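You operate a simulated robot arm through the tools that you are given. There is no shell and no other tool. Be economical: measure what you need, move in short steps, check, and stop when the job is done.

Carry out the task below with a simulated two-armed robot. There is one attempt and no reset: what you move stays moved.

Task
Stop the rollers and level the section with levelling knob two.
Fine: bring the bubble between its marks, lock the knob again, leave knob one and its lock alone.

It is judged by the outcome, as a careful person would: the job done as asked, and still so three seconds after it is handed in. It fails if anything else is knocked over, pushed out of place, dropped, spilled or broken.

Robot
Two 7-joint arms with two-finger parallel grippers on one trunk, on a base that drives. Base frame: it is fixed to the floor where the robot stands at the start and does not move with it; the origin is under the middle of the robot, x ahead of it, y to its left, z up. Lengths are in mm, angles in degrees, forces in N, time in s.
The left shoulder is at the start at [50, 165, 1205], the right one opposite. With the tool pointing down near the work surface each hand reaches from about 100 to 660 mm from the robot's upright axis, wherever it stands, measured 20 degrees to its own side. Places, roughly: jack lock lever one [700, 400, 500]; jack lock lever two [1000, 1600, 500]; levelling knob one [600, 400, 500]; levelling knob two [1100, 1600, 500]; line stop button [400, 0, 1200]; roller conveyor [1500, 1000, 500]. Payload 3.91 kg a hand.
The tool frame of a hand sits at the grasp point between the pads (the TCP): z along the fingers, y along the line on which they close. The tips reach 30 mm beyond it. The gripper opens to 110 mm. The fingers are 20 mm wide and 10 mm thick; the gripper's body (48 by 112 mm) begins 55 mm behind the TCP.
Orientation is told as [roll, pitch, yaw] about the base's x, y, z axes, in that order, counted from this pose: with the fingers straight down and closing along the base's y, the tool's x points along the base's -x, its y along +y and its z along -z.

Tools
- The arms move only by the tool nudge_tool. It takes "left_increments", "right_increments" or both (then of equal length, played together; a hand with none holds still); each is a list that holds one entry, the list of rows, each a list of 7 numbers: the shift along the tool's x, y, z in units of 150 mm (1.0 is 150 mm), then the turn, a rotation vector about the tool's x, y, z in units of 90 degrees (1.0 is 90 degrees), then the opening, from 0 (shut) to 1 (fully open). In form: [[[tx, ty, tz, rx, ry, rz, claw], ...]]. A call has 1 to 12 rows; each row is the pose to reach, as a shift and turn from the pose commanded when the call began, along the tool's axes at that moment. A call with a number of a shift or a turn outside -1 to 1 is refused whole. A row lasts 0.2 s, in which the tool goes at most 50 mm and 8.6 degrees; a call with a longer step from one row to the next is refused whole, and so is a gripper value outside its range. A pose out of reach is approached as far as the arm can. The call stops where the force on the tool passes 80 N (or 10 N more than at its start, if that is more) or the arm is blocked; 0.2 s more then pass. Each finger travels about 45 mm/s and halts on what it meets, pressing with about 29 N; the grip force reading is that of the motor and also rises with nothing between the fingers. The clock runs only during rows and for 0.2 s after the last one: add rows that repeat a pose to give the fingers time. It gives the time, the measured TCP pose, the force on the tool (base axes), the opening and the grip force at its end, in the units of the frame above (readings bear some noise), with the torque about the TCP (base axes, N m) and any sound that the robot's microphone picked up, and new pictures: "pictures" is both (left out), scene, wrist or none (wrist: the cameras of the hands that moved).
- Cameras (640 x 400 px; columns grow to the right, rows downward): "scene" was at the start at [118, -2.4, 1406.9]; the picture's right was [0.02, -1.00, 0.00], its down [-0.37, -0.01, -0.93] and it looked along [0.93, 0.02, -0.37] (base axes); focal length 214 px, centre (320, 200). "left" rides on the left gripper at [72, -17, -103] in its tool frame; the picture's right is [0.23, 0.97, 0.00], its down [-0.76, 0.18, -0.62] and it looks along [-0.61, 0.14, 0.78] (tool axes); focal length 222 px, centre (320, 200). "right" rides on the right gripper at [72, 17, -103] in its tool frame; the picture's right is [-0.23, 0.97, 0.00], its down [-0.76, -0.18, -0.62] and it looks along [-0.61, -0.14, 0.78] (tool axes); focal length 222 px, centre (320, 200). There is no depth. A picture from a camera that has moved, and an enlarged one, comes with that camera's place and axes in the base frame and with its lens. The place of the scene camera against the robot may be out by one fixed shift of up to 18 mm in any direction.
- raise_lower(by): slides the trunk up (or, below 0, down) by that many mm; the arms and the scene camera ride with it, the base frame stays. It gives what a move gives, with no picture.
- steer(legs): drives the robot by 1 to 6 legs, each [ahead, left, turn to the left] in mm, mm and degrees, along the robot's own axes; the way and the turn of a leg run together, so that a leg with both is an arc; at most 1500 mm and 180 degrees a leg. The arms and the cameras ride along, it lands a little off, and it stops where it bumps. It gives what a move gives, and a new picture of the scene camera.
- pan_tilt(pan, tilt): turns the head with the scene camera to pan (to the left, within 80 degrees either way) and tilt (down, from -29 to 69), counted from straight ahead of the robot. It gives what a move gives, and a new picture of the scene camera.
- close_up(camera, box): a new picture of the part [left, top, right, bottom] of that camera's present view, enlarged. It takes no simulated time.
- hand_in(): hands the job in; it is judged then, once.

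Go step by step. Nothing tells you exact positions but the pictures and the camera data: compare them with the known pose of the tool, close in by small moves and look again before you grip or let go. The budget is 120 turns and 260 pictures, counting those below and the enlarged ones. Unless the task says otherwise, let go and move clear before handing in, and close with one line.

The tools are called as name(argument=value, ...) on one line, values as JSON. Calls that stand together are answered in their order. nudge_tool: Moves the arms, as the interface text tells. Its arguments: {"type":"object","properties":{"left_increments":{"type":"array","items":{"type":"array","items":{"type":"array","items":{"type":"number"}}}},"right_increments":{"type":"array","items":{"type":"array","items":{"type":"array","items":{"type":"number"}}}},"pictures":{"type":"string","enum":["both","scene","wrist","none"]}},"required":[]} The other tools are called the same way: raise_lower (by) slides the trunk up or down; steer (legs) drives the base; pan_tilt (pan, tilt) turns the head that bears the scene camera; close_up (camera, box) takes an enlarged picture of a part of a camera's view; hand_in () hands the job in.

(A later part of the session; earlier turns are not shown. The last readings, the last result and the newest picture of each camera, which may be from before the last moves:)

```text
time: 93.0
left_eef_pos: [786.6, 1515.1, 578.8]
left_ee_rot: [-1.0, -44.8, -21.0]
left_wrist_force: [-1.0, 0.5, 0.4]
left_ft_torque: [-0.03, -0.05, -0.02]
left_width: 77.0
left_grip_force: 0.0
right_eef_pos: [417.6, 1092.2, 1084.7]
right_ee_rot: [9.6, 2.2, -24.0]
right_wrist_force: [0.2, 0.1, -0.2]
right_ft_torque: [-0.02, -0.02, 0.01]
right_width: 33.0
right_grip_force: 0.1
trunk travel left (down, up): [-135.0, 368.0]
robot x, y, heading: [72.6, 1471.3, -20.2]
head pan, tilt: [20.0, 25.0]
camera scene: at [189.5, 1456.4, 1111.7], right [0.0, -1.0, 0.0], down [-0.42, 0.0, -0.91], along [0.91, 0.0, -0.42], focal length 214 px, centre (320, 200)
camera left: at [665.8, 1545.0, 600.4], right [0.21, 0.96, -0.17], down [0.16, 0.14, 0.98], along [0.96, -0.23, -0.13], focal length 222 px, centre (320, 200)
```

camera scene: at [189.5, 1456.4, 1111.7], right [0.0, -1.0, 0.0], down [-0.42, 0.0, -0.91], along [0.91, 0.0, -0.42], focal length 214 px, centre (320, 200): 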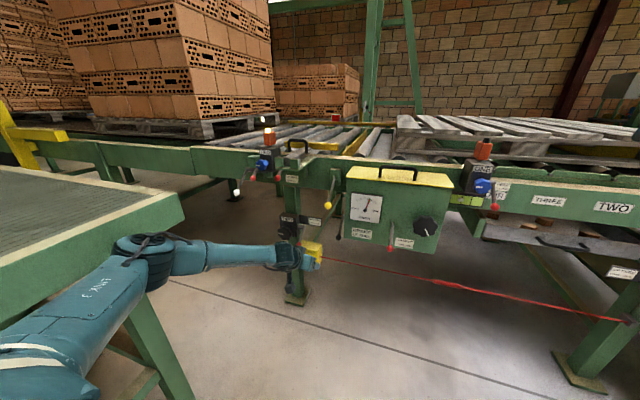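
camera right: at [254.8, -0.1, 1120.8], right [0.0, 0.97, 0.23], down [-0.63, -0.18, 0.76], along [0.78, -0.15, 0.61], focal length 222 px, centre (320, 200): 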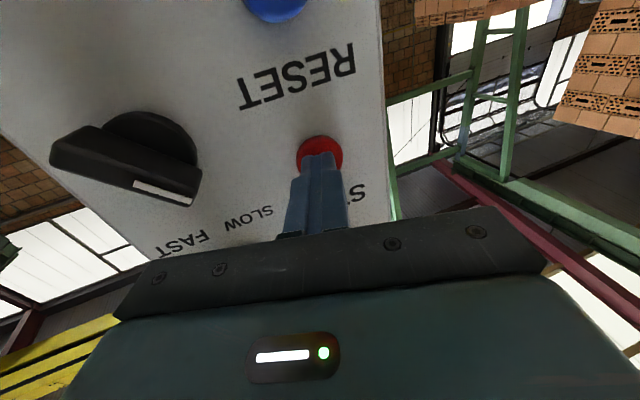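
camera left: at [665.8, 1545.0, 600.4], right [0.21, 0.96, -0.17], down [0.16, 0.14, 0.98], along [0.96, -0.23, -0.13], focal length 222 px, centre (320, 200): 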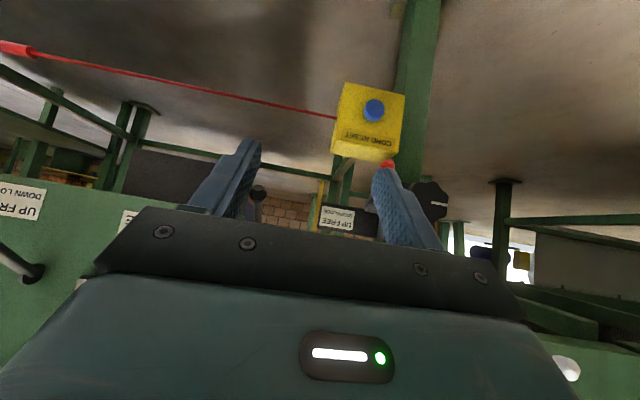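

close_up(camera="left", box=[300, 60, 480, 260])

close_up(camera="scene", box=[250, 160, 350, 320])

```text
2.00 times, centred on (390, 160) of left
camera zoom: at [665.8, 1545.0, 600.4], right [0.21, 0.96, -0.17], down [0.16, 0.14, 0.98], along [0.96, -0.23, -0.13], focal length 444 px, centre (180, 280)
```

zoom: 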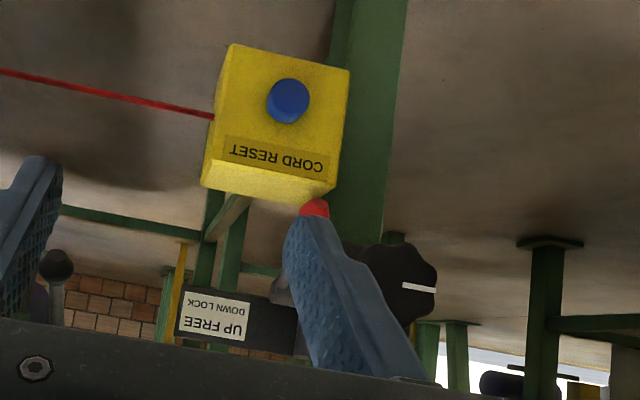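

```text
2.50 times, centred on (300, 240) of scene
camera zoom: at [189.5, 1456.4, 1111.7], right [0.0, -1.0, 0.0], down [-0.42, 0.0, -0.91], along [0.91, 0.0, -0.42], focal length 536 px, centre (370, 100)
```

zoom: 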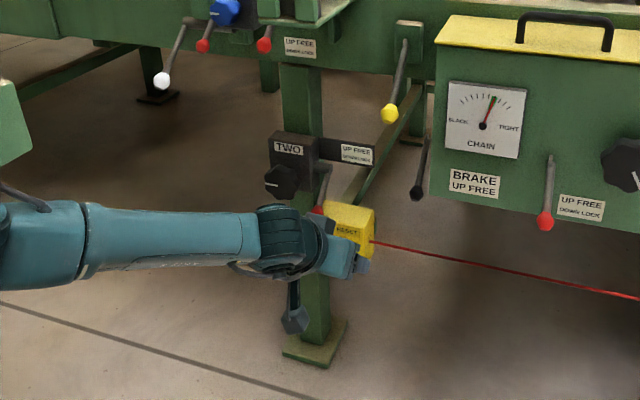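

The red lever tip is near [1008, 1557, 488]. I move to a standoff along the tool axis to measure better.

nudge_tool(left_increments=[[[-0.1, 0.16, 0.17, 0, 0, 0, 0.6], [-0.2, 0.32, 0.35, 0, 0, 0, 0.5], [-0.3, 0.47, 0.52, 0, 0, 0, 0.5], [-0.39, 0.63, 0.69, 0, 0, 0, 0.5], [-0.476, 0.787, 0.863, 0, 0, 0, 0.5], [-0.476, 0.787, 0.863, 0, 0, 0, 0.5]]], pictures="both")

close_up(camera="left", box=[200, 40, 440, 240])

close_up(camera="scene", box=[250, 180, 350, 260])

```text
time: 94.4
left_eef_pos: [872.8, 1549.9, 556.0]
left_ee_rot: [-1.0, -44.6, -20.9]
left_wrist_force: [0.9, 0.6, 0.5]
left_ft_torque: [0.01, 0.01, -0.02]
left_width: 55.0
left_grip_force: 0.0
left hand out of reach, approached as far as the arm can: row 3, 4, 5, 6
right_eef_pos: [416.6, 1091.9, 1085.5]
right_ee_rot: [9.6, 2.2, -23.9]
right_wrist_force: [0.3, -0.1, 0.2]
right_ft_torque: [0.01, -0.04, 0.0]
right_width: 32.9
right_grip_force: 0.1
trunk travel left (down, up): [-135.0, 368.0]
robot x, y, heading: [72.3, 1470.6, -19.9]
head pan, tilt: [20.0, 25.0]
camera scene: at [189.5, 1456.3, 1111.7], right [0.0, -1.0, 0.0], down [-0.42, 0.0, -0.91], along [0.91, 0.0, -0.42], focal length 214 px, centre (320, 200)
camera left: at [750.1, 1580.8, 578.1], right [0.21, 0.96, -0.17], down [0.16, 0.14, 0.98], along [0.96, -0.23, -0.13], focal length 222 px, centre (320, 200)
```

scene: 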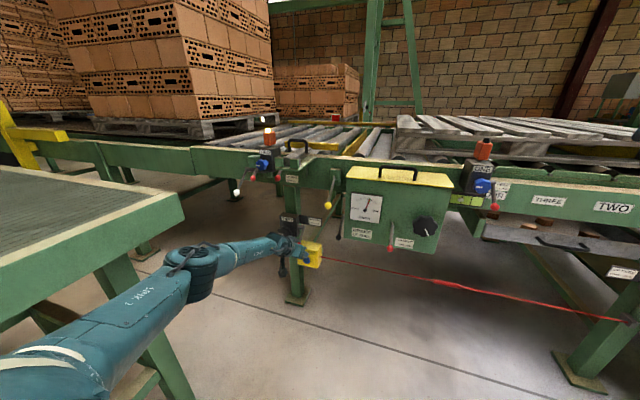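
left: 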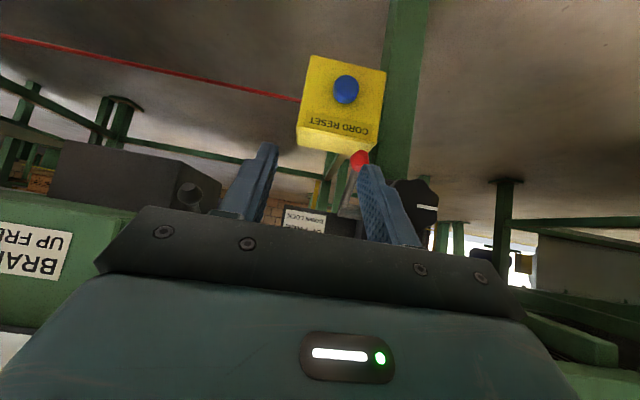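

```text
2.00 times, centred on (320, 140) of left
camera zoom: at [750.1, 1580.8, 578.1], right [0.21, 0.96, -0.17], down [0.16, 0.14, 0.98], along [0.96, -0.23, -0.13], focal length 444 px, centre (320, 320)
```

zoom: 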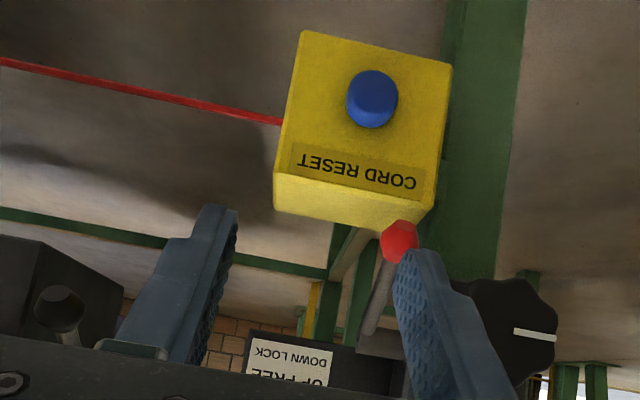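

```text
5.00 times, centred on (300, 220) of scene
camera zoom: at [189.5, 1456.3, 1111.7], right [0.0, -1.0, 0.0], down [-0.42, 0.0, -0.91], along [0.91, 0.0, -0.42], focal length 1072 px, centre (420, 100)
```

zoom: 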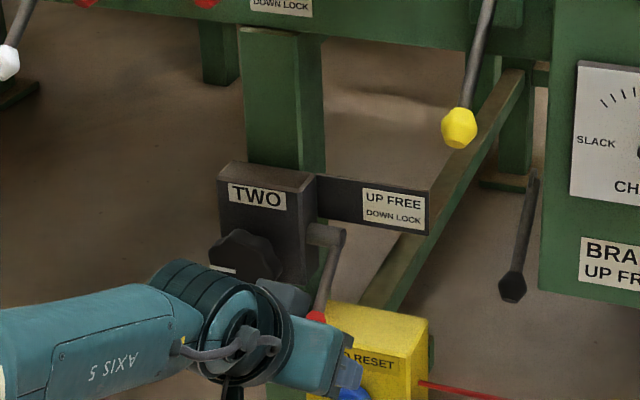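

The arm is at full reach, so I move the base a little: 50 ahead, 50 left (the elbow has ample gap to the bench now).

steer(legs=[[50, 50, 0]])

close_up(camera="left", box=[160, 0, 480, 240])

```text
time: 95.5
left_eef_pos: [936.6, 1578.0, 555.6]
left_ee_rot: [-0.9, -44.8, -21.0]
left_wrist_force: [0.0, 0.4, -0.2]
left_ft_torque: [-0.01, 0.02, -0.03]
left_width: 54.8
left_grip_force: 0.1
right_eef_pos: [479.5, 1119.2, 1084.2]
right_ee_rot: [9.6, 2.3, -24.0]
right_wrist_force: [-0.7, 0.2, 0.7]
right_ft_torque: [0.0, 0.02, -0.01]
right_width: 33.0
right_grip_force: 0.1
trunk travel left (down, up): [-135.0, 368.0]
robot x, y, heading: [142.3, 1500.9, -20.1]
head pan, tilt: [20.0, 25.0]
camera scene: at [252.7, 1484.9, 1111.7], right [0.0, -1.0, 0.0], down [-0.42, 0.0, -0.91], along [0.91, 0.0, -0.42], focal length 214 px, centre (320, 200)
```

scene: 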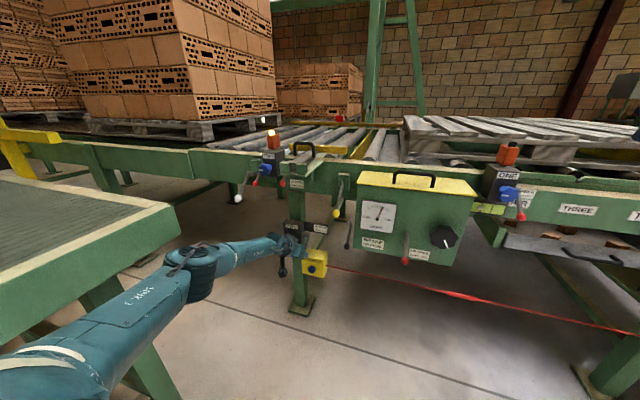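

```text
1.67 times, centred on (320, 120) of left
camera zoom: at [813.5, 1609.0, 578.2], right [0.21, 0.96, -0.17], down [0.16, 0.14, 0.98], along [0.96, -0.23, -0.13], focal length 370 px, centre (320, 333)
```

zoom: 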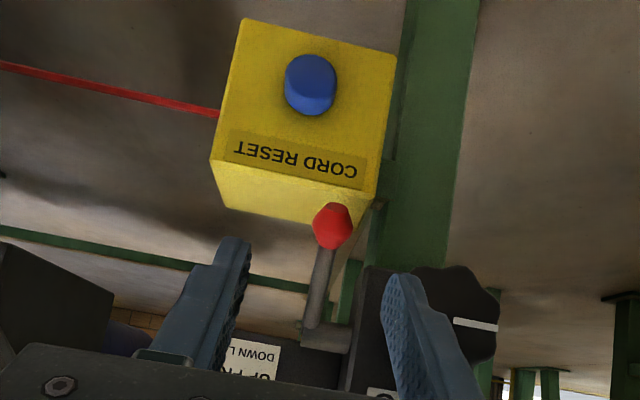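

The ball lies 6 mm left of the finger centreline, straight along the tool axis. I narrow the fingers, approach, and look.

nudge_tool(left_increments=[[[0, 0.042, 0.0, 0, 0, 0, 0.32], [0, 0.042, 0.05, 0, 0, 0, 0.32], [0, 0.042, 0.2, 0, 0, 0, 0.32], [0, 0.042, 0.35, 0, 0, 0, 0.32], [0, 0.042, 0.45, 0, 0, 0, 0.32], [0, 0.042, 0.45, 0, 0, 0, 0.32]]], pictures="wrist")

close_up(camera="left", box=[220, 60, 420, 240])

```text
time: 96.9
left_eef_pos: [933.5, 1580.0, 550.4]
left_ee_rot: [-0.9, -44.8, -21.0]
left_wrist_force: [0.4, 0.5, 0.0]
left_ft_torque: [0.01, 0.01, -0.01]
left_width: 35.1
left_grip_force: 0.0
left hand out of reach, approached as far as the arm can: row 2, 3, 4, 5, 6
right_eef_pos: [479.7, 1120.7, 1085.6]
right_ee_rot: [9.6, 2.1, -24.1]
right_wrist_force: [-0.3, 0.1, -0.1]
right_ft_torque: [0.0, 0.02, 0.02]
right_width: 32.9
right_grip_force: 0.0
trunk travel left (down, up): [-135.0, 368.0]
robot x, y, heading: [139.8, 1498.6, -20.0]
head pan, tilt: [20.0, 25.0]
camera left: at [811.5, 1610.5, 572.0], right [0.21, 0.96, -0.17], down [0.16, 0.14, 0.98], along [0.96, -0.23, -0.13], focal length 222 px, centre (320, 200)
```

left: 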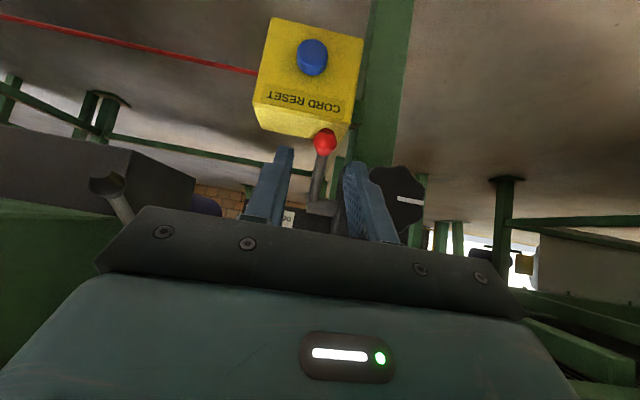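

```text
2.22 times, centred on (320, 150) of left
camera zoom: at [811.5, 1610.5, 572.0], right [0.21, 0.96, -0.17], down [0.16, 0.14, 0.98], along [0.96, -0.23, -0.13], focal length 494 px, centre (320, 311)
```

zoom: 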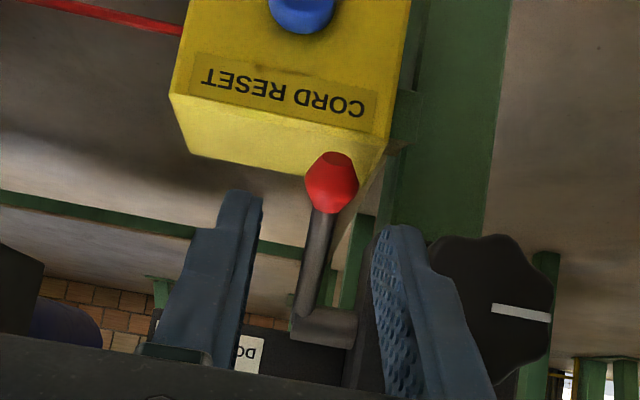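

The arm is at full stretch. I'll reposition the base: back, right (away from the bench), re-extend the hand to the left, then drive forward so the arm has slack.

steer(legs=[[-90, 0, 0], [0, -150, 0]])

nudge_tool(left_increments=[[[0.1, 0.15, -0.1, 0, 0, 0, 0.32], [0.2, 0.3, -0.2, 0, 0, 0, 0.32], [0.3, 0.45, -0.3, 0, 0, 0, 0.32], [0.4, 0.6, -0.4, 0, 0, 0, 0.32], [0.5, 0.75, -0.5, 0, 0, 0, 0.32], [0.6, 0.9, -0.6, 0, 0, 0, 0.32], [0.6, 0.9, -0.6, 0, 0, 0, 0.32]]], pictures="scene")

```text
time: 99.6
left_eef_pos: [798.5, 1467.3, 550.1]
left_ee_rot: [-0.9, -44.8, -21.2]
left_wrist_force: [0.2, 0.3, -0.5]
left_ft_torque: [-0.03, 0.0, 0.01]
left_width: 35.2
left_grip_force: 0.0
right_eef_pos: [343.3, 1008.8, 1085.4]
right_ee_rot: [9.5, 2.2, -24.0]
right_wrist_force: [-0.2, -0.1, 0.0]
right_ft_torque: [0.0, -0.03, 0.07]
right_width: 33.0
right_grip_force: 0.0
trunk travel left (down, up): [-135.0, 368.0]
robot x, y, heading: [0.7, 1387.2, -19.8]
head pan, tilt: [20.0, 25.0]
camera scene: at [116.5, 1373.4, 1111.7], right [0.0, -1.0, 0.0], down [-0.42, 0.0, -0.91], along [0.91, 0.0, -0.42], focal length 214 px, centre (320, 200)
```

scene: 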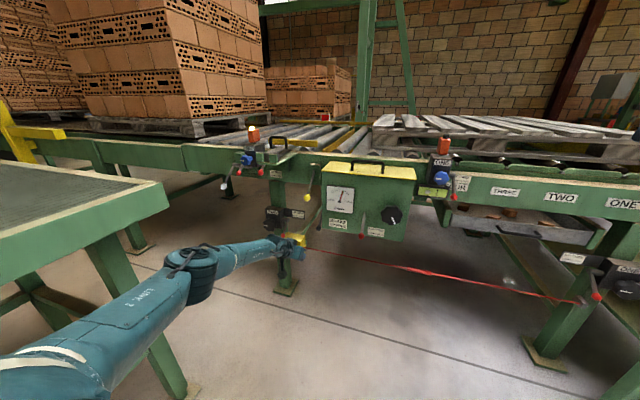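

```text
time: 101.2
left_eef_pos: [728.6, 1640.2, 550.6]
left_ee_rot: [-0.7, -44.8, -21.2]
left_wrist_force: [0.4, -0.9, 0.0]
left_ft_torque: [-0.01, -0.01, -0.03]
left_width: 34.9
left_grip_force: 0.0
right_eef_pos: [343.0, 1008.5, 1084.8]
right_ee_rot: [9.6, 2.2, -24.1]
right_wrist_force: [0.8, 0.9, 0.5]
right_ft_torque: [-0.02, 0.0, -0.01]
right_width: 33.1
right_grip_force: 0.0
trunk travel left (down, up): [-135.0, 368.0]
robot x, y, heading: [0.7, 1387.0, -20.2]
head pan, tilt: [20.0, 25.0]
camera scene: at [116.5, 1373.5, 1111.7], right [0.0, -1.0, 0.0], down [-0.42, 0.0, -0.91], along [0.91, 0.0, -0.42], focal length 214 px, centre (320, 200)
```

scene: 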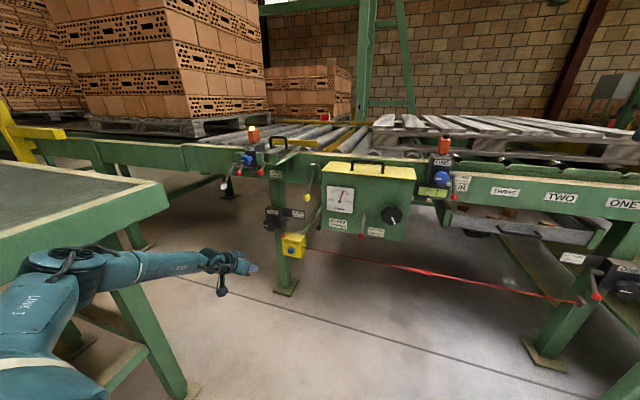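

nudge_tool(left_increments=[[[-0.08, 0, -0.24, 0, 0, 0, 0.32], [-0.16, 0, -0.48, 0, 0, 0, 0.32], [-0.236, 0, -0.707, 0, 0, 0, 0.32], [-0.236, 0, -0.707, 0, 0, 0, 0.32]]], pictures="none")

raise_lower(by=-130)

steer(legs=[[200, 0, 0]])

```text
time: 102.2
left_eef_pos: [683.1, 1660.2, 651.0]
left_ee_rot: [-0.8, -44.9, -21.2]
left_wrist_force: [0.3, 0.0, 0.4]
left_ft_torque: [0.0, 0.01, -0.04]
left_width: 35.3
left_grip_force: 0.0
right_eef_pos: [341.7, 1009.1, 1085.9]
right_ee_rot: [9.6, 2.2, -24.1]
right_wrist_force: [-0.4, -0.1, -1.2]
right_ft_torque: [-0.02, 0.02, -0.03]
right_width: 32.9
right_grip_force: 0.1
trunk travel left (down, up): [-135.0, 368.0]
robot x, y, heading: [-2.2, 1389.5, -20.5]
head pan, tilt: [20.0, 25.0]
```

```text
time: 103.8
left_eef_pos: [684.0, 1659.7, 519.9]
left_ee_rot: [-0.9, -44.8, -21.1]
left_wrist_force: [0.3, -0.3, -0.1]
left_ft_torque: [0.02, -0.01, -0.03]
left_width: 35.4
left_grip_force: 0.0
right_eef_pos: [342.2, 1008.9, 955.6]
right_ee_rot: [9.6, 2.2, -24.1]
right_wrist_force: [0.6, -0.6, -0.1]
right_ft_torque: [0.0, -0.02, 0.02]
right_width: 33.0
right_grip_force: 0.1
trunk travel left (down, up): [-5.0, 498.0]
robot x, y, heading: [2.3, 1391.1, -20.2]
head pan, tilt: [20.0, 25.0]
```

```text
time: 105.4
left_eef_pos: [872.0, 1590.6, 520.9]
left_ee_rot: [-0.8, -44.8, -21.1]
left_wrist_force: [0.0, -0.1, 0.1]
left_ft_torque: [0.0, -0.02, -0.01]
left_width: 35.3
left_grip_force: 0.0
right_eef_pos: [531.7, 938.5, 955.3]
right_ee_rot: [9.6, 2.2, -24.1]
right_wrist_force: [-0.1, -0.8, -0.2]
right_ft_torque: [0.03, -0.02, 0.01]
right_width: 32.8
right_grip_force: 0.2
trunk travel left (down, up): [-5.0, 498.0]
robot x, y, heading: [186.8, 1318.8, -20.3]
head pan, tilt: [20.0, 25.0]
camera scene: at [305.1, 1303.9, 981.7], right [0.0, -1.0, 0.0], down [-0.42, 0.0, -0.91], along [0.91, 0.0, -0.42], focal length 214 px, centre (320, 200)
```

scene: 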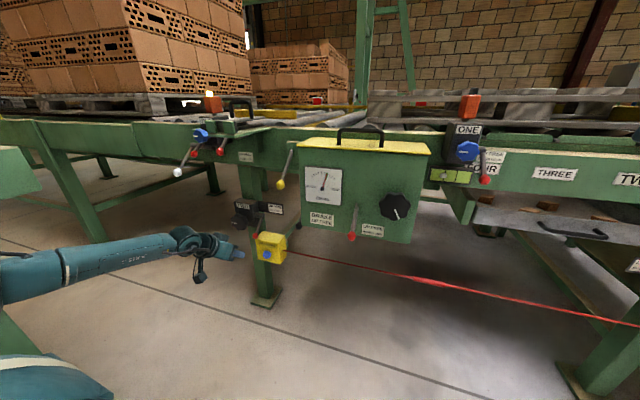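

Now there's slack and a great view of both knob and vial. I go to a 60 mm standoff from the lever ball.

nudge_tool(left_increments=[[[-0.16, 0.04, 0.12, 0, 0, 0, 0.32], [-0.32, 0.08, 0.24, 0, 0, 0, 0.32], [-0.476, 0.117, 0.354, 0, 0, 0, 0.32], [-0.476, 0.117, 0.354, 0, 0, 0, 0.32]]], pictures="wrist")

close_up(camera="scene", box=[210, 170, 310, 290])

close_up(camera="scene", box=[410, 150, 500, 210])

```text
time: 106.4
left_eef_pos: [925.2, 1581.9, 540.9]
left_ee_rot: [-0.6, -44.9, -21.0]
left_wrist_force: [-0.1, 0.1, -0.2]
left_ft_torque: [-0.02, -0.03, 0.0]
left_width: 35.1
left_grip_force: 0.1
left hand out of reach, approached as far as the arm can: row 2, 3, 4
right_eef_pos: [532.4, 938.8, 954.1]
right_ee_rot: [9.6, 2.2, -24.1]
right_wrist_force: [-0.4, 0.1, -0.8]
right_ft_torque: [-0.01, -0.01, 0.0]
right_width: 32.8
right_grip_force: 0.0
trunk travel left (down, up): [-5.0, 498.0]
robot x, y, heading: [190.1, 1319.1, -20.2]
head pan, tilt: [20.0, 25.0]
camera left: at [803.2, 1612.1, 562.5], right [0.21, 0.96, -0.17], down [0.16, 0.14, 0.98], along [0.96, -0.23, -0.13], focal length 222 px, centre (320, 200)
```

left: 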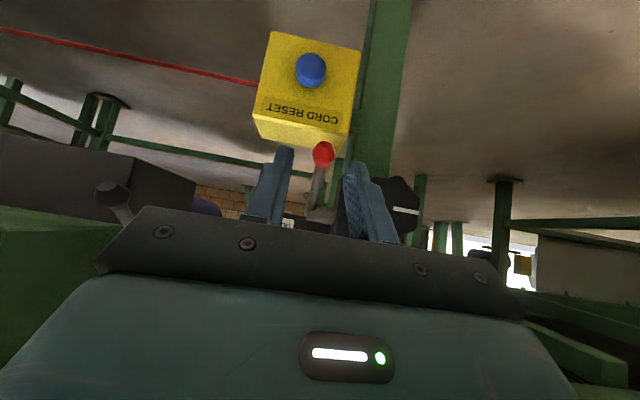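

```text
3.33 times, centred on (260, 230) of scene
camera zoom: at [304.9, 1303.7, 981.8], right [0.0, -1.0, 0.0], down [-0.42, 0.0, -0.91], along [0.91, 0.0, -0.42], focal length 715 px, centre (520, 100)
```

zoom: 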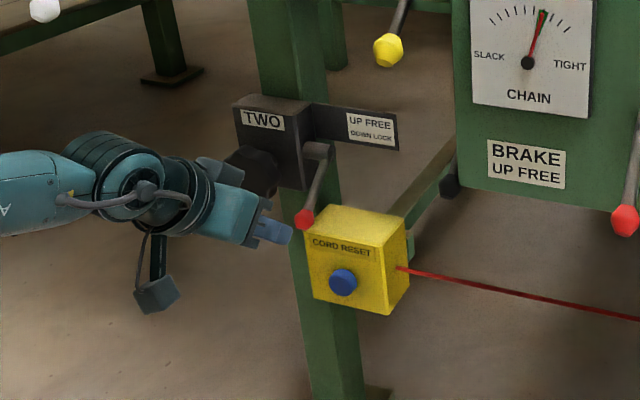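

```text
6.67 times, centred on (455, 180) of scene
camera zoom: at [304.9, 1303.7, 981.8], right [0.0, -1.0, 0.0], down [-0.42, 0.0, -0.91], along [0.91, 0.0, -0.42], focal length 1430 px, centre (-580, 333)
```

zoom: 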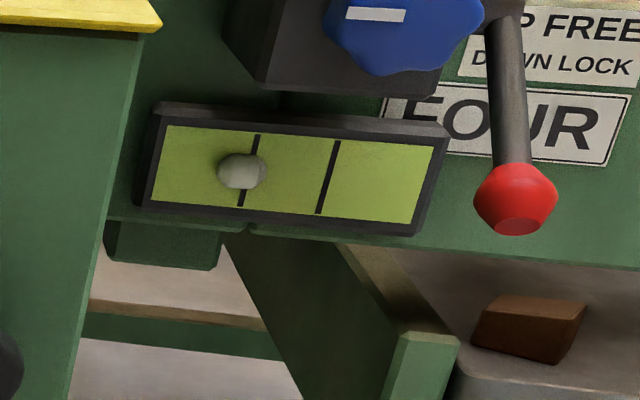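

The vial is clearly readable: the bubble sits on the left mark and must move right. I retract the hand, drive a bit closer and left for arm slack.

nudge_tool(left_increments=[[[0.15, 0, -0.15, 0, 0, 0, 0.32], [0.3, 0, -0.3, 0, 0, 0, 0.32], [0.47, 0, -0.47, 0, 0, 0, 0.32]]], pictures="none")

steer(legs=[[85, 90, 0]])

close_up(camera="left", box=[160, 0, 480, 240])

```text
time: 107.2
left_eef_pos: [829.8, 1617.7, 540.9]
left_ee_rot: [-0.8, -44.8, -21.2]
left_wrist_force: [0.2, -0.8, -0.2]
left_ft_torque: [0.01, 0.03, -0.01]
left_width: 35.2
left_grip_force: 0.0
right_eef_pos: [531.2, 940.3, 955.0]
right_ee_rot: [9.5, 2.2, -24.1]
right_wrist_force: [0.2, -0.7, 0.3]
right_ft_torque: [0.01, 0.02, 0.0]
right_width: 33.0
right_grip_force: 0.0
trunk travel left (down, up): [-5.0, 498.0]
robot x, y, heading: [191.1, 1320.9, -20.3]
head pan, tilt: [20.0, 25.0]
```

```text
time: 108.6
left_eef_pos: [940.6, 1671.6, 541.6]
left_ee_rot: [-0.9, -44.8, -21.3]
left_wrist_force: [-0.1, -0.2, 0.8]
left_ft_torque: [0.01, 0.01, -0.01]
left_width: 35.3
left_grip_force: 0.0
right_eef_pos: [638.5, 993.3, 955.5]
right_ee_rot: [9.6, 2.2, -24.2]
right_wrist_force: [0.0, 0.2, -1.4]
right_ft_torque: [-0.02, 0.01, -0.01]
right_width: 33.0
right_grip_force: 0.0
trunk travel left (down, up): [-5.0, 498.0]
robot x, y, heading: [300.0, 1374.9, -20.3]
head pan, tilt: [20.0, 25.0]
camera scene: at [414.2, 1358.3, 981.7], right [-0.01, -1.0, 0.0], down [-0.42, 0.0, -0.91], along [0.91, -0.01, -0.42], focal length 214 px, centre (320, 200)
```

scene: 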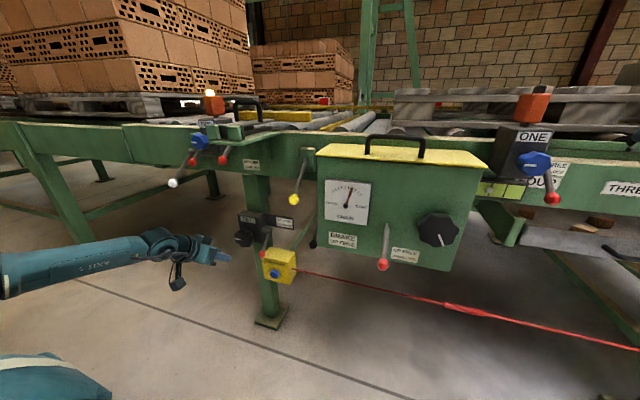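

```text
1.67 times, centred on (320, 120) of left
camera zoom: at [818.2, 1702.8, 563.5], right [0.21, 0.96, -0.17], down [0.16, 0.14, 0.98], along [0.96, -0.24, -0.13], focal length 370 px, centre (320, 333)
```

zoom: 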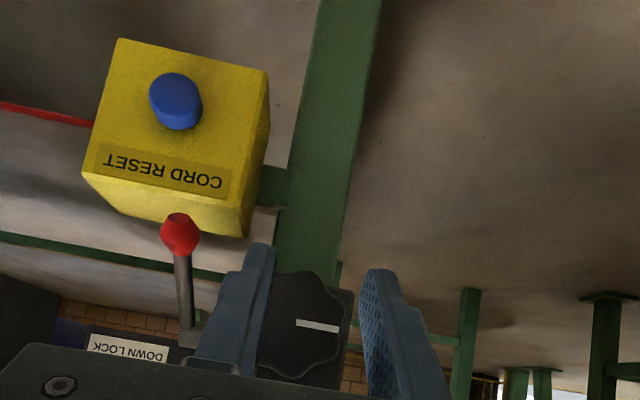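

Better triangulation: lever ball [1007, 1558, 489], knob [1050, 1633, 525]. Moving to a 50 mm standoff of the ball.

nudge_tool(left_increments=[[[0, -0.27, 0, 0, 0, 0, 0.38], [0, -0.545, 0, 0, 0, 0, 0.38], [-0.12, -0.545, 0.2, 0, 0, 0, 0.38], [-0.24, -0.545, 0.4, 0, 0, 0, 0.38], [-0.24, -0.545, 0.4, 0, 0, 0, 0.38]]], pictures="none")

close_up(camera="left", box=[220, 60, 420, 240])

```text
time: 109.8
left_eef_pos: [971.6, 1570.7, 524.9]
left_ee_rot: [-0.9, -44.8, -21.2]
left_wrist_force: [-0.1, 1.2, 0.8]
left_ft_torque: [0.04, -0.01, 0.0]
left_width: 42.0
left_grip_force: 0.2
right_eef_pos: [639.0, 993.0, 955.1]
right_ee_rot: [9.6, 2.2, -24.2]
right_wrist_force: [0.0, 0.3, -0.2]
right_ft_torque: [0.01, -0.03, -0.05]
right_width: 33.1
right_grip_force: 0.2
trunk travel left (down, up): [-5.0, 498.0]
robot x, y, heading: [297.0, 1372.7, -20.2]
head pan, tilt: [20.0, 25.0]
```

```text
2.22 times, centred on (320, 150) of left
camera zoom: at [849.3, 1601.8, 546.7], right [0.21, 0.96, -0.17], down [0.16, 0.14, 0.98], along [0.96, -0.24, -0.13], focal length 494 px, centre (320, 311)
```

zoom: 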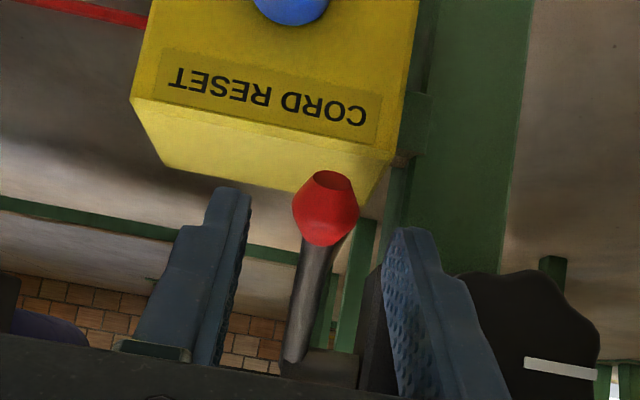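

nudge_tool(left_increments=[[[0, 0.015, 0.09, 0, 0, 0, 0.38], [0, 0.015, 0.18, 0, 0, 0, 0.38], [0, 0.015, 0.18, 0, 0, 0, 0.0], [0, 0.015, 0.18, 0, 0, 0, 0.0], [0, 0.015, 0.18, 0, 0, 0, 0.0], [0, 0.015, 0.18, 0, 0, 0, 0.0]]], pictures="none")

close_up(camera="left", box=[220, 60, 420, 240])

```text
time: 111.2
left_eef_pos: [991.4, 1565.1, 505.5]
left_ee_rot: [-0.8, -44.8, -21.3]
left_wrist_force: [4.1, 2.1, -0.4]
left_ft_torque: [0.08, 0.07, 0.07]
left_width: 25.6
left_grip_force: 45.1
right_eef_pos: [640.1, 993.0, 955.1]
right_ee_rot: [9.6, 2.2, -24.2]
right_wrist_force: [-0.6, 0.5, 0.4]
right_ft_torque: [0.04, 0.02, -0.05]
right_width: 33.1
right_grip_force: 0.1
trunk travel left (down, up): [-5.0, 498.0]
robot x, y, heading: [301.1, 1371.2, -20.3]
head pan, tilt: [20.0, 25.0]
```

```text
2.22 times, centred on (320, 150) of left
camera zoom: at [869.1, 1596.7, 527.6], right [0.21, 0.96, -0.17], down [0.16, 0.14, 0.98], along [0.96, -0.23, -0.13], focal length 494 px, centre (320, 311)
```

zoom: 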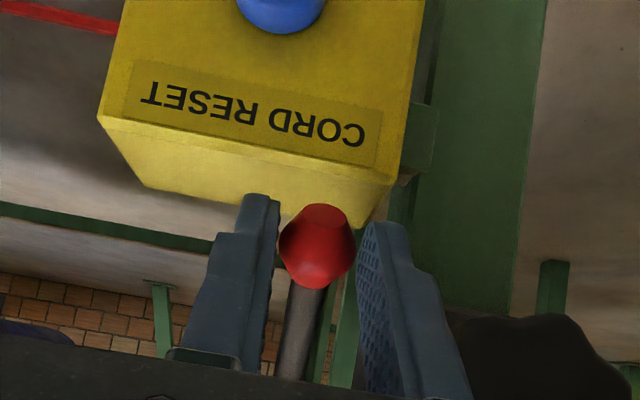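

The ball is gripped. The pivot is about 65 mm deeper and 50 mm higher (r ≈ 82), so I swing the lever up along that arc.

nudge_tool(left_increments=[[[-0.007, 0, -0.04, 0, 0, 0, 0], [-0.014, 0, -0.08, 0, 0, 0, 0], [-0.047, 0, -0.16, 0, 0, 0, 0], [-0.094, 0, -0.245, 0, 0, 0, 0], [-0.156, 0, -0.316, 0, 0, 0, 0], [-0.226, 0, -0.377, 0, 0, 0, 0], [-0.311, 0, -0.425, 0, 0, 0, 0]]], pictures="none")

close_up(camera="left", box=[220, 60, 420, 240])

close_up(camera="scene", box=[190, 170, 320, 290])

```text
time: 112.8
left_eef_pos: [980.0, 1569.0, 585.0]
left_ee_rot: [-1.0, -45.1, -21.3]
left_wrist_force: [-0.3, -0.3, 0.7]
left_ft_torque: [0.01, 0.0, 0.03]
left_width: 0.0
left_grip_force: 37.1
right_eef_pos: [640.4, 992.0, 955.6]
right_ee_rot: [9.6, 2.2, -24.1]
right_wrist_force: [0.2, -0.1, 0.4]
right_ft_torque: [0.0, 0.0, -0.01]
right_width: 33.1
right_grip_force: 0.2
trunk travel left (down, up): [-5.0, 498.0]
robot x, y, heading: [299.5, 1374.5, -20.5]
head pan, tilt: [20.0, 25.0]
```

```text
2.22 times, centred on (320, 150) of left
camera zoom: at [857.7, 1600.9, 606.9], right [0.21, 0.96, -0.17], down [0.16, 0.14, 0.98], along [0.96, -0.24, -0.13], focal length 494 px, centre (320, 311)
```

zoom: 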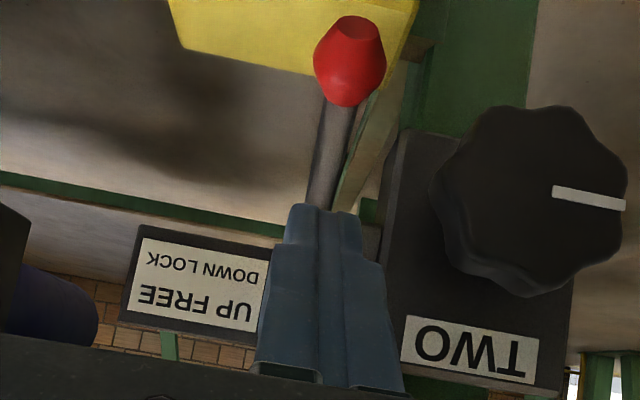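

```text
3.33 times, centred on (255, 230) of scene
camera zoom: at [414.4, 1358.3, 981.8], right [-0.01, -1.0, 0.0], down [-0.42, 0.0, -0.91], along [0.91, -0.01, -0.42], focal length 715 px, centre (537, 100)
```

zoom: 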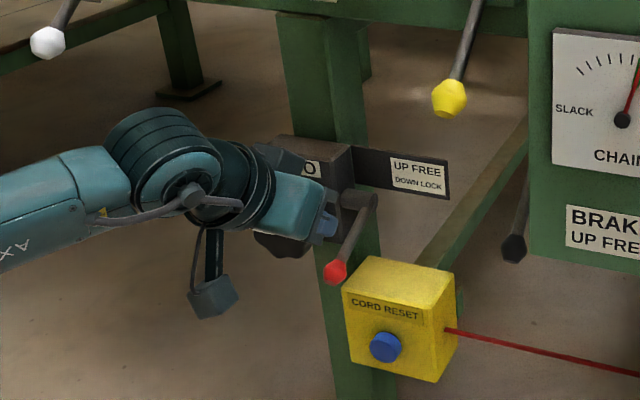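

The ball slipped out of the pads; pulling along the fingers is poor geometry. With the arm extended now, I try pitching the hand up toward horizontal so I can lift the lever from beneath.

nudge_tool(left_increments=[[[0.15, 0, -0.15, 0, 0, 0, 0], [0.3, 0, -0.3, 0, 0, 0, 0], [0.3, 0, -0.3, 0, -0.09, 0, 0], [0.3, 0, -0.3, 0, -0.18, 0, 0], [0.3, 0, -0.3, 0, -0.27, 0, 0], [0.3, 0, -0.3, 0, -0.36, 0, 0], [0.3, 0, -0.3, 0, -0.42, 0, 0], [0.3, 0, -0.3, 0, -0.42, 0, 0]]], pictures="both")

```text
time: 114.6
left_eef_pos: [921.2, 1593.1, 584.5]
left_ee_rot: [-4.2, -82.5, -17.7]
left_wrist_force: [-0.3, 0.3, -0.8]
left_ft_torque: [0.02, 0.01, 0.01]
left_width: 0.1
left_grip_force: 38.0
right_eef_pos: [640.5, 992.7, 954.6]
right_ee_rot: [9.5, 2.3, -24.3]
right_wrist_force: [0.5, 0.1, -0.3]
right_ft_torque: [0.05, -0.02, -0.01]
right_width: 32.9
right_grip_force: 0.1
trunk travel left (down, up): [-5.0, 498.0]
robot x, y, heading: [300.1, 1373.5, -20.4]
head pan, tilt: [20.0, 25.0]
camera scene: at [414.3, 1358.4, 981.7], right [-0.01, -1.0, 0.0], down [-0.42, 0.0, -0.91], along [0.91, -0.01, -0.42], focal length 214 px, centre (320, 200)
camera left: at [810.7, 1619.8, 525.2], right [0.33, 0.91, -0.23], down [-0.41, 0.37, 0.83], along [0.85, -0.18, 0.5], focal length 222 px, centre (320, 200)
```

scene: 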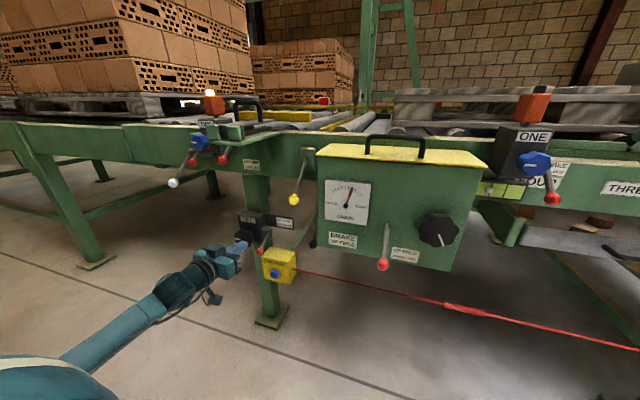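
left: 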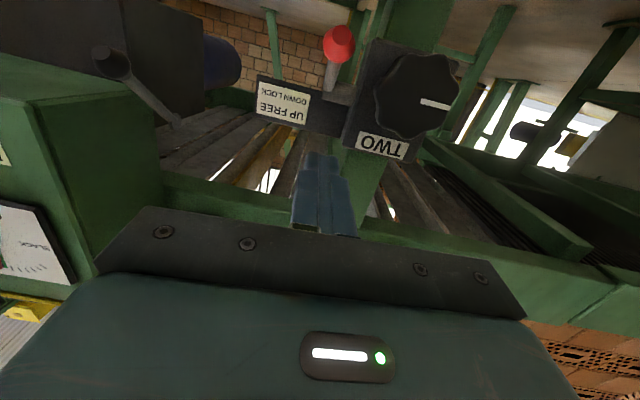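

The hand is horizontal now with the elbow low — ideal. The lever already moved up ~15° (ball now ~[996, 1562, 507]). I line up in front of the ball again.

nudge_tool(left_increments=[[[0.15, 0, 0, 0, 0, 0, 0.15], [0.3, 0, 0, 0, 0, 0, 0.3], [0.436, -0.007, 0.05, 0, 0, 0, 0.45], [0.436, -0.007, 0.15, 0, 0, 0, 0.45], [0.436, -0.007, 0.3, 0, 0, 0, 0.45], [0.436, -0.007, 0.3, 0, 0, 0, 0.45]]], pictures="wrist")

close_up(camera="scene", box=[190, 190, 320, 310])

```text
time: 116.0
left_eef_pos: [954.3, 1578.2, 512.4]
left_ee_rot: [-4.6, -82.4, -17.3]
left_wrist_force: [-0.5, -0.6, 0.3]
left_ft_torque: [0.0, 0.0, 0.01]
left_width: 49.6
left_grip_force: 0.1
right_eef_pos: [638.3, 992.7, 956.4]
right_ee_rot: [9.6, 2.2, -24.2]
right_wrist_force: [0.2, -0.4, -0.6]
right_ft_torque: [0.01, -0.02, -0.01]
right_width: 32.9
right_grip_force: 0.1
trunk travel left (down, up): [-5.0, 498.0]
robot x, y, heading: [298.0, 1373.9, -20.2]
head pan, tilt: [20.0, 25.0]
camera left: at [842.7, 1604.3, 454.8], right [0.33, 0.91, -0.24], down [-0.41, 0.37, 0.83], along [0.85, -0.18, 0.5], focal length 222 px, centre (320, 200)
```

left: 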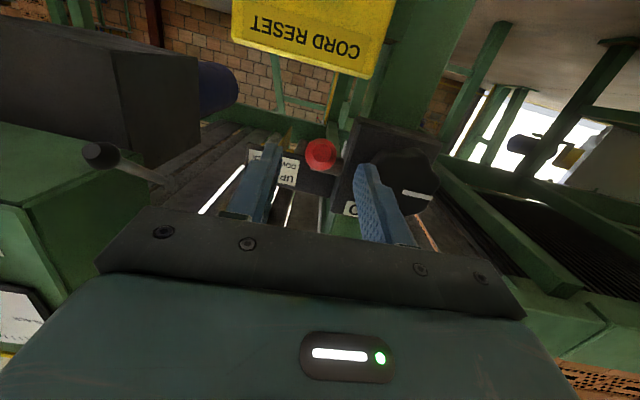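

```text
3.33 times, centred on (255, 250) of scene
camera zoom: at [414.3, 1358.3, 981.7], right [-0.01, -1.0, 0.0], down [-0.42, 0.0, -0.91], along [0.91, -0.01, -0.42], focal length 715 px, centre (537, 33)
```

zoom: 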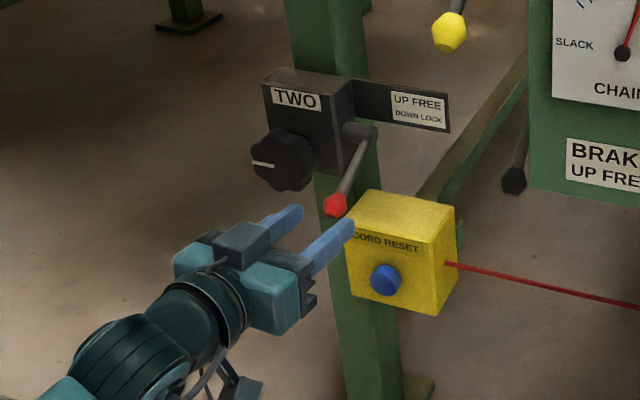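

Perfectly aligned, ball 44 mm ahead. I advance 38 mm and grip.

nudge_tool(left_increments=[[[0, 0, 0.1, 0, 0, 0, 0.4], [0, 0, 0.2, 0, 0, 0, 0.35], [0, 0, 0.255, 0, 0, 0, 0.3], [0, 0, 0.255, 0, 0, 0, 0], [0, 0, 0.255, 0, 0, 0, 0], [0, 0, 0.255, 0, 0, 0, 0], [0, 0, 0.255, 0, 0, 0, 0]]], pictures="none")

close_up(camera="left", box=[220, 60, 420, 240])

```text
time: 117.6
left_eef_pos: [989.1, 1564.9, 509.0]
left_ee_rot: [-4.5, -82.5, -17.3]
left_wrist_force: [5.9, 9.0, -1.0]
left_ft_torque: [0.05, 0.09, 0.12]
left_width: 25.4
left_grip_force: 45.2
right_eef_pos: [639.4, 993.0, 954.6]
right_ee_rot: [9.6, 2.2, -24.2]
right_wrist_force: [0.6, -0.6, -0.4]
right_ft_torque: [-0.01, 0.02, 0.0]
right_width: 32.8
right_grip_force: 0.0
trunk travel left (down, up): [-5.0, 498.0]
robot x, y, heading: [301.6, 1368.8, -20.4]
head pan, tilt: [20.0, 25.0]
```

```text
2.22 times, centred on (320, 150) of left
camera zoom: at [878.4, 1590.8, 450.0], right [0.33, 0.91, -0.24], down [-0.41, 0.37, 0.83], along [0.85, -0.18, 0.5], focal length 494 px, centre (320, 311)
```

zoom: 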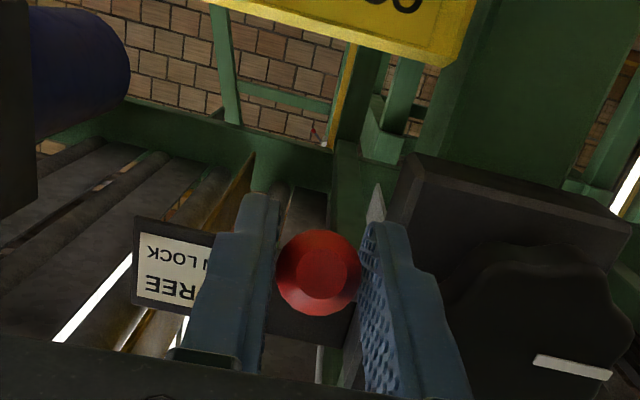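

nudge_tool(left_increments=[[[-0.03, 0, -0.02, 0, 0, 0, 0], [-0.061, 0, -0.041, 0, 0, 0, 0], [-0.125, 0, -0.069, 0, 0, 0, 0], [-0.189, 0, -0.091, 0, 0, 0, 0], [-0.26, 0, -0.107, 0, 0, 0, 0], [-0.334, 0, -0.109, 0, 0, 0, 0]]], pictures="none")

close_up(camera="left", box=[220, 60, 420, 240])

```text
time: 119.0
left_eef_pos: [978.5, 1569.1, 558.6]
left_ee_rot: [-5.4, -82.1, -16.5]
left_wrist_force: [-11.9, 5.6, -14.8]
left_ft_torque: [0.53, 1.28, 0.03]
left_width: 25.3
left_grip_force: 45.4
right_eef_pos: [639.4, 994.7, 955.3]
right_ee_rot: [9.5, 2.2, -24.2]
right_wrist_force: [0.7, -0.9, -1.2]
right_ft_torque: [-0.01, 0.03, 0.01]
right_width: 33.4
right_grip_force: 0.1
trunk travel left (down, up): [-5.0, 498.0]
robot x, y, heading: [296.4, 1375.6, -20.1]
head pan, tilt: [20.0, 25.0]
```

```text
2.22 times, centred on (320, 150) of left
camera zoom: at [867.6, 1594.8, 499.6], right [0.33, 0.91, -0.24], down [-0.41, 0.37, 0.84], along [0.85, -0.18, 0.49], focal length 494 px, centre (320, 311)
```

zoom: 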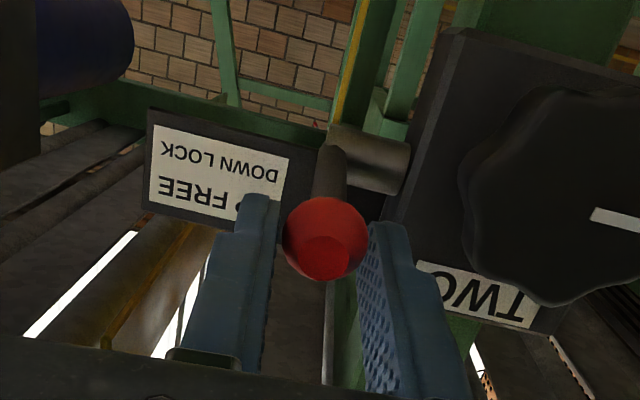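

The lever follows; it is just above horizontal. Continuing up the arc.

nudge_tool(left_increments=[[[-0.068, 0, 0.005, 0, 0, 0, 0], [-0.143, 0, 0.019, 0, 0, 0, 0], [-0.207, 0, 0.041, 0, 0, 0, 0], [-0.275, 0, 0.075, 0, 0, 0, 0], [-0.331, 0, 0.113, 0, 0, 0, 0]]], pictures="none")

close_up(camera="left", box=[220, 60, 420, 240])

close_up(camera="scene", box=[190, 170, 320, 290])

```text
time: 120.2
left_eef_pos: [1002.7, 1559.7, 609.8]
left_ee_rot: [-4.6, -82.7, -17.5]
left_wrist_force: [-0.9, -0.2, -0.3]
left_ft_torque: [0.0, 0.01, 0.0]
left_width: 0.0
left_grip_force: 38.0
right_eef_pos: [638.6, 992.9, 953.5]
right_ee_rot: [9.5, 2.2, -24.1]
right_wrist_force: [0.2, -0.3, 0.0]
right_ft_torque: [0.01, 0.0, -0.01]
right_width: 32.9
right_grip_force: 0.2
trunk travel left (down, up): [-5.0, 498.0]
robot x, y, heading: [299.9, 1374.2, -20.3]
head pan, tilt: [20.0, 25.0]
```

```text
2.22 times, centred on (320, 150) of left
camera zoom: at [892.1, 1586.6, 550.1], right [0.34, 0.91, -0.24], down [-0.41, 0.37, 0.83], along [0.85, -0.18, 0.5], focal length 494 px, centre (320, 311)
```

zoom: 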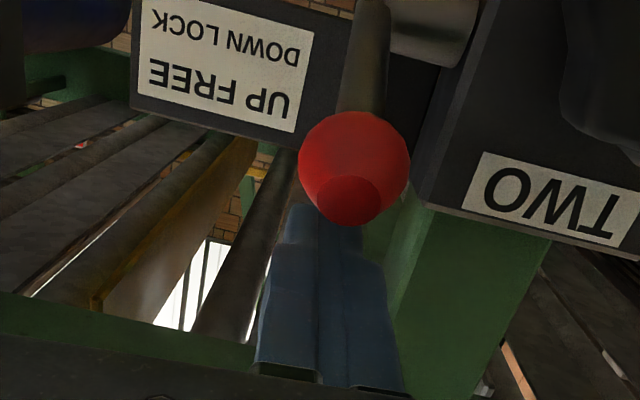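

```text
3.33 times, centred on (255, 230) of scene
camera zoom: at [414.4, 1358.3, 981.8], right [-0.01, -1.0, 0.0], down [-0.42, 0.0, -0.91], along [0.91, -0.01, -0.42], focal length 715 px, centre (537, 100)
```

zoom: 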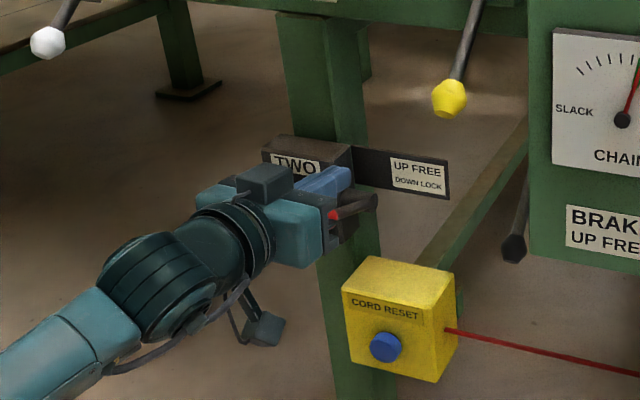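

The grip slipped at about +20°; to see if that is the stop, I go beneath the ball with closed fingers and lift gently.

nudge_tool(left_increments=[[[0, 0, -0.25, 0, 0, 0, 0], [0, 0, -0.5, 0, 0, 0, 0], [0.25, 0, -0.5, 0, 0, 0, 0], [0.49, 0, -0.5, 0, 0, 0, 0], [0.49, 0, -0.35, 0, 0, 0, 0], [0.49, 0, -0.28, 0, 0, 0, 0], [0.49, 0, -0.28, 0, 0, 0, 0]]], pictures="none")

close_up(camera="left", box=[220, 60, 420, 240])

close_up(camera="scene", box=[190, 170, 320, 290])

```text
time: 121.8
left_eef_pos: [953.7, 1579.6, 539.9]
left_ee_rot: [-4.7, -82.4, -17.2]
left_wrist_force: [0.1, -0.2, 0.7]
left_ft_torque: [-0.03, 0.02, 0.01]
left_width: 0.2
left_grip_force: 37.8
right_eef_pos: [639.0, 993.7, 955.4]
right_ee_rot: [9.6, 2.1, -24.1]
right_wrist_force: [-0.4, 0.5, 0.8]
right_ft_torque: [0.01, 0.0, 0.02]
right_width: 33.3
right_grip_force: 0.2
trunk travel left (down, up): [-5.0, 498.0]
robot x, y, heading: [296.7, 1373.4, -20.4]
head pan, tilt: [20.0, 25.0]
```

```text
2.22 times, centred on (320, 150) of left
camera zoom: at [843.9, 1605.0, 480.0], right [0.33, 0.91, -0.24], down [-0.41, 0.37, 0.83], along [0.85, -0.18, 0.5], focal length 494 px, centre (320, 311)
```

zoom: 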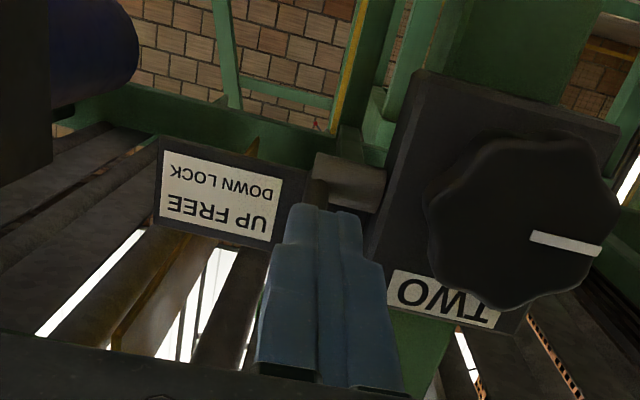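

```text
3.33 times, centred on (255, 230) of scene
camera zoom: at [414.3, 1358.3, 981.7], right [-0.01, -1.0, 0.0], down [-0.42, 0.0, -0.91], along [0.91, -0.01, -0.42], focal length 715 px, centre (537, 100)
```

zoom: 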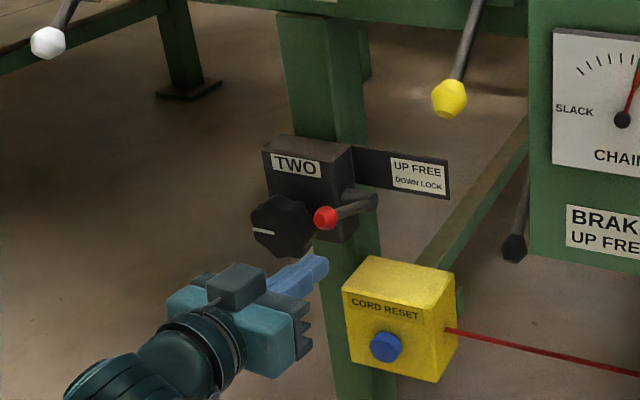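

nudge_tool(left_increments=[[[0, 0, 0.05, 0, 0, 0, 0], [-0.06, 0, 0.06, 0, 0, 0, 0], [-0.1, 0, 0.07, 0, 0, 0, 0], [-0.14, 0, 0.08, 0, 0, 0, 0], [-0.18, 0, 0.09, 0, 0, 0, 0], [-0.22, 0, 0.1, 0, 0, 0, 0], [-0.26, 0, 0.11, 0, 0, 0, 0]]], pictures="none")

close_up(camera="scene", box=[190, 170, 320, 290])

```text
time: 123.4
left_eef_pos: [974.3, 1570.4, 577.5]
left_ee_rot: [-5.1, -82.7, -17.0]
left_wrist_force: [0.0, 0.2, -1.9]
left_ft_torque: [0.0, 0.08, 0.06]
left_width: 0.0
left_grip_force: 37.6
right_eef_pos: [640.4, 992.4, 954.9]
right_ee_rot: [9.6, 2.2, -24.3]
right_wrist_force: [-0.7, -0.3, -1.0]
right_ft_torque: [0.0, 0.02, 0.01]
right_width: 33.0
right_grip_force: 0.0
trunk travel left (down, up): [-5.0, 498.0]
robot x, y, heading: [304.1, 1369.6, -20.5]
head pan, tilt: [20.0, 25.0]
```

```text
3.33 times, centred on (255, 230) of scene
camera zoom: at [414.5, 1358.4, 981.7], right [-0.01, -1.0, 0.0], down [-0.42, 0.0, -0.91], along [0.91, -0.01, -0.42], focal length 715 px, centre (537, 100)
```

zoom: 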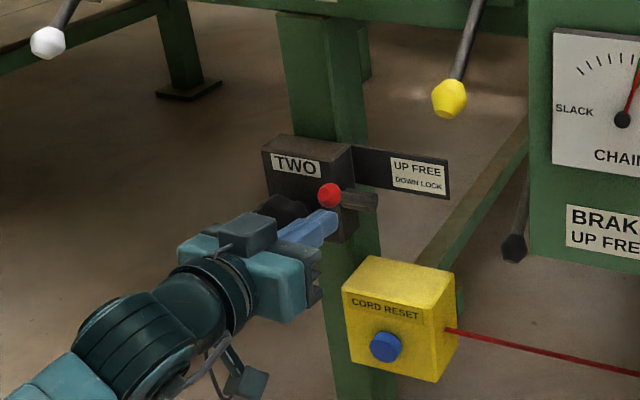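

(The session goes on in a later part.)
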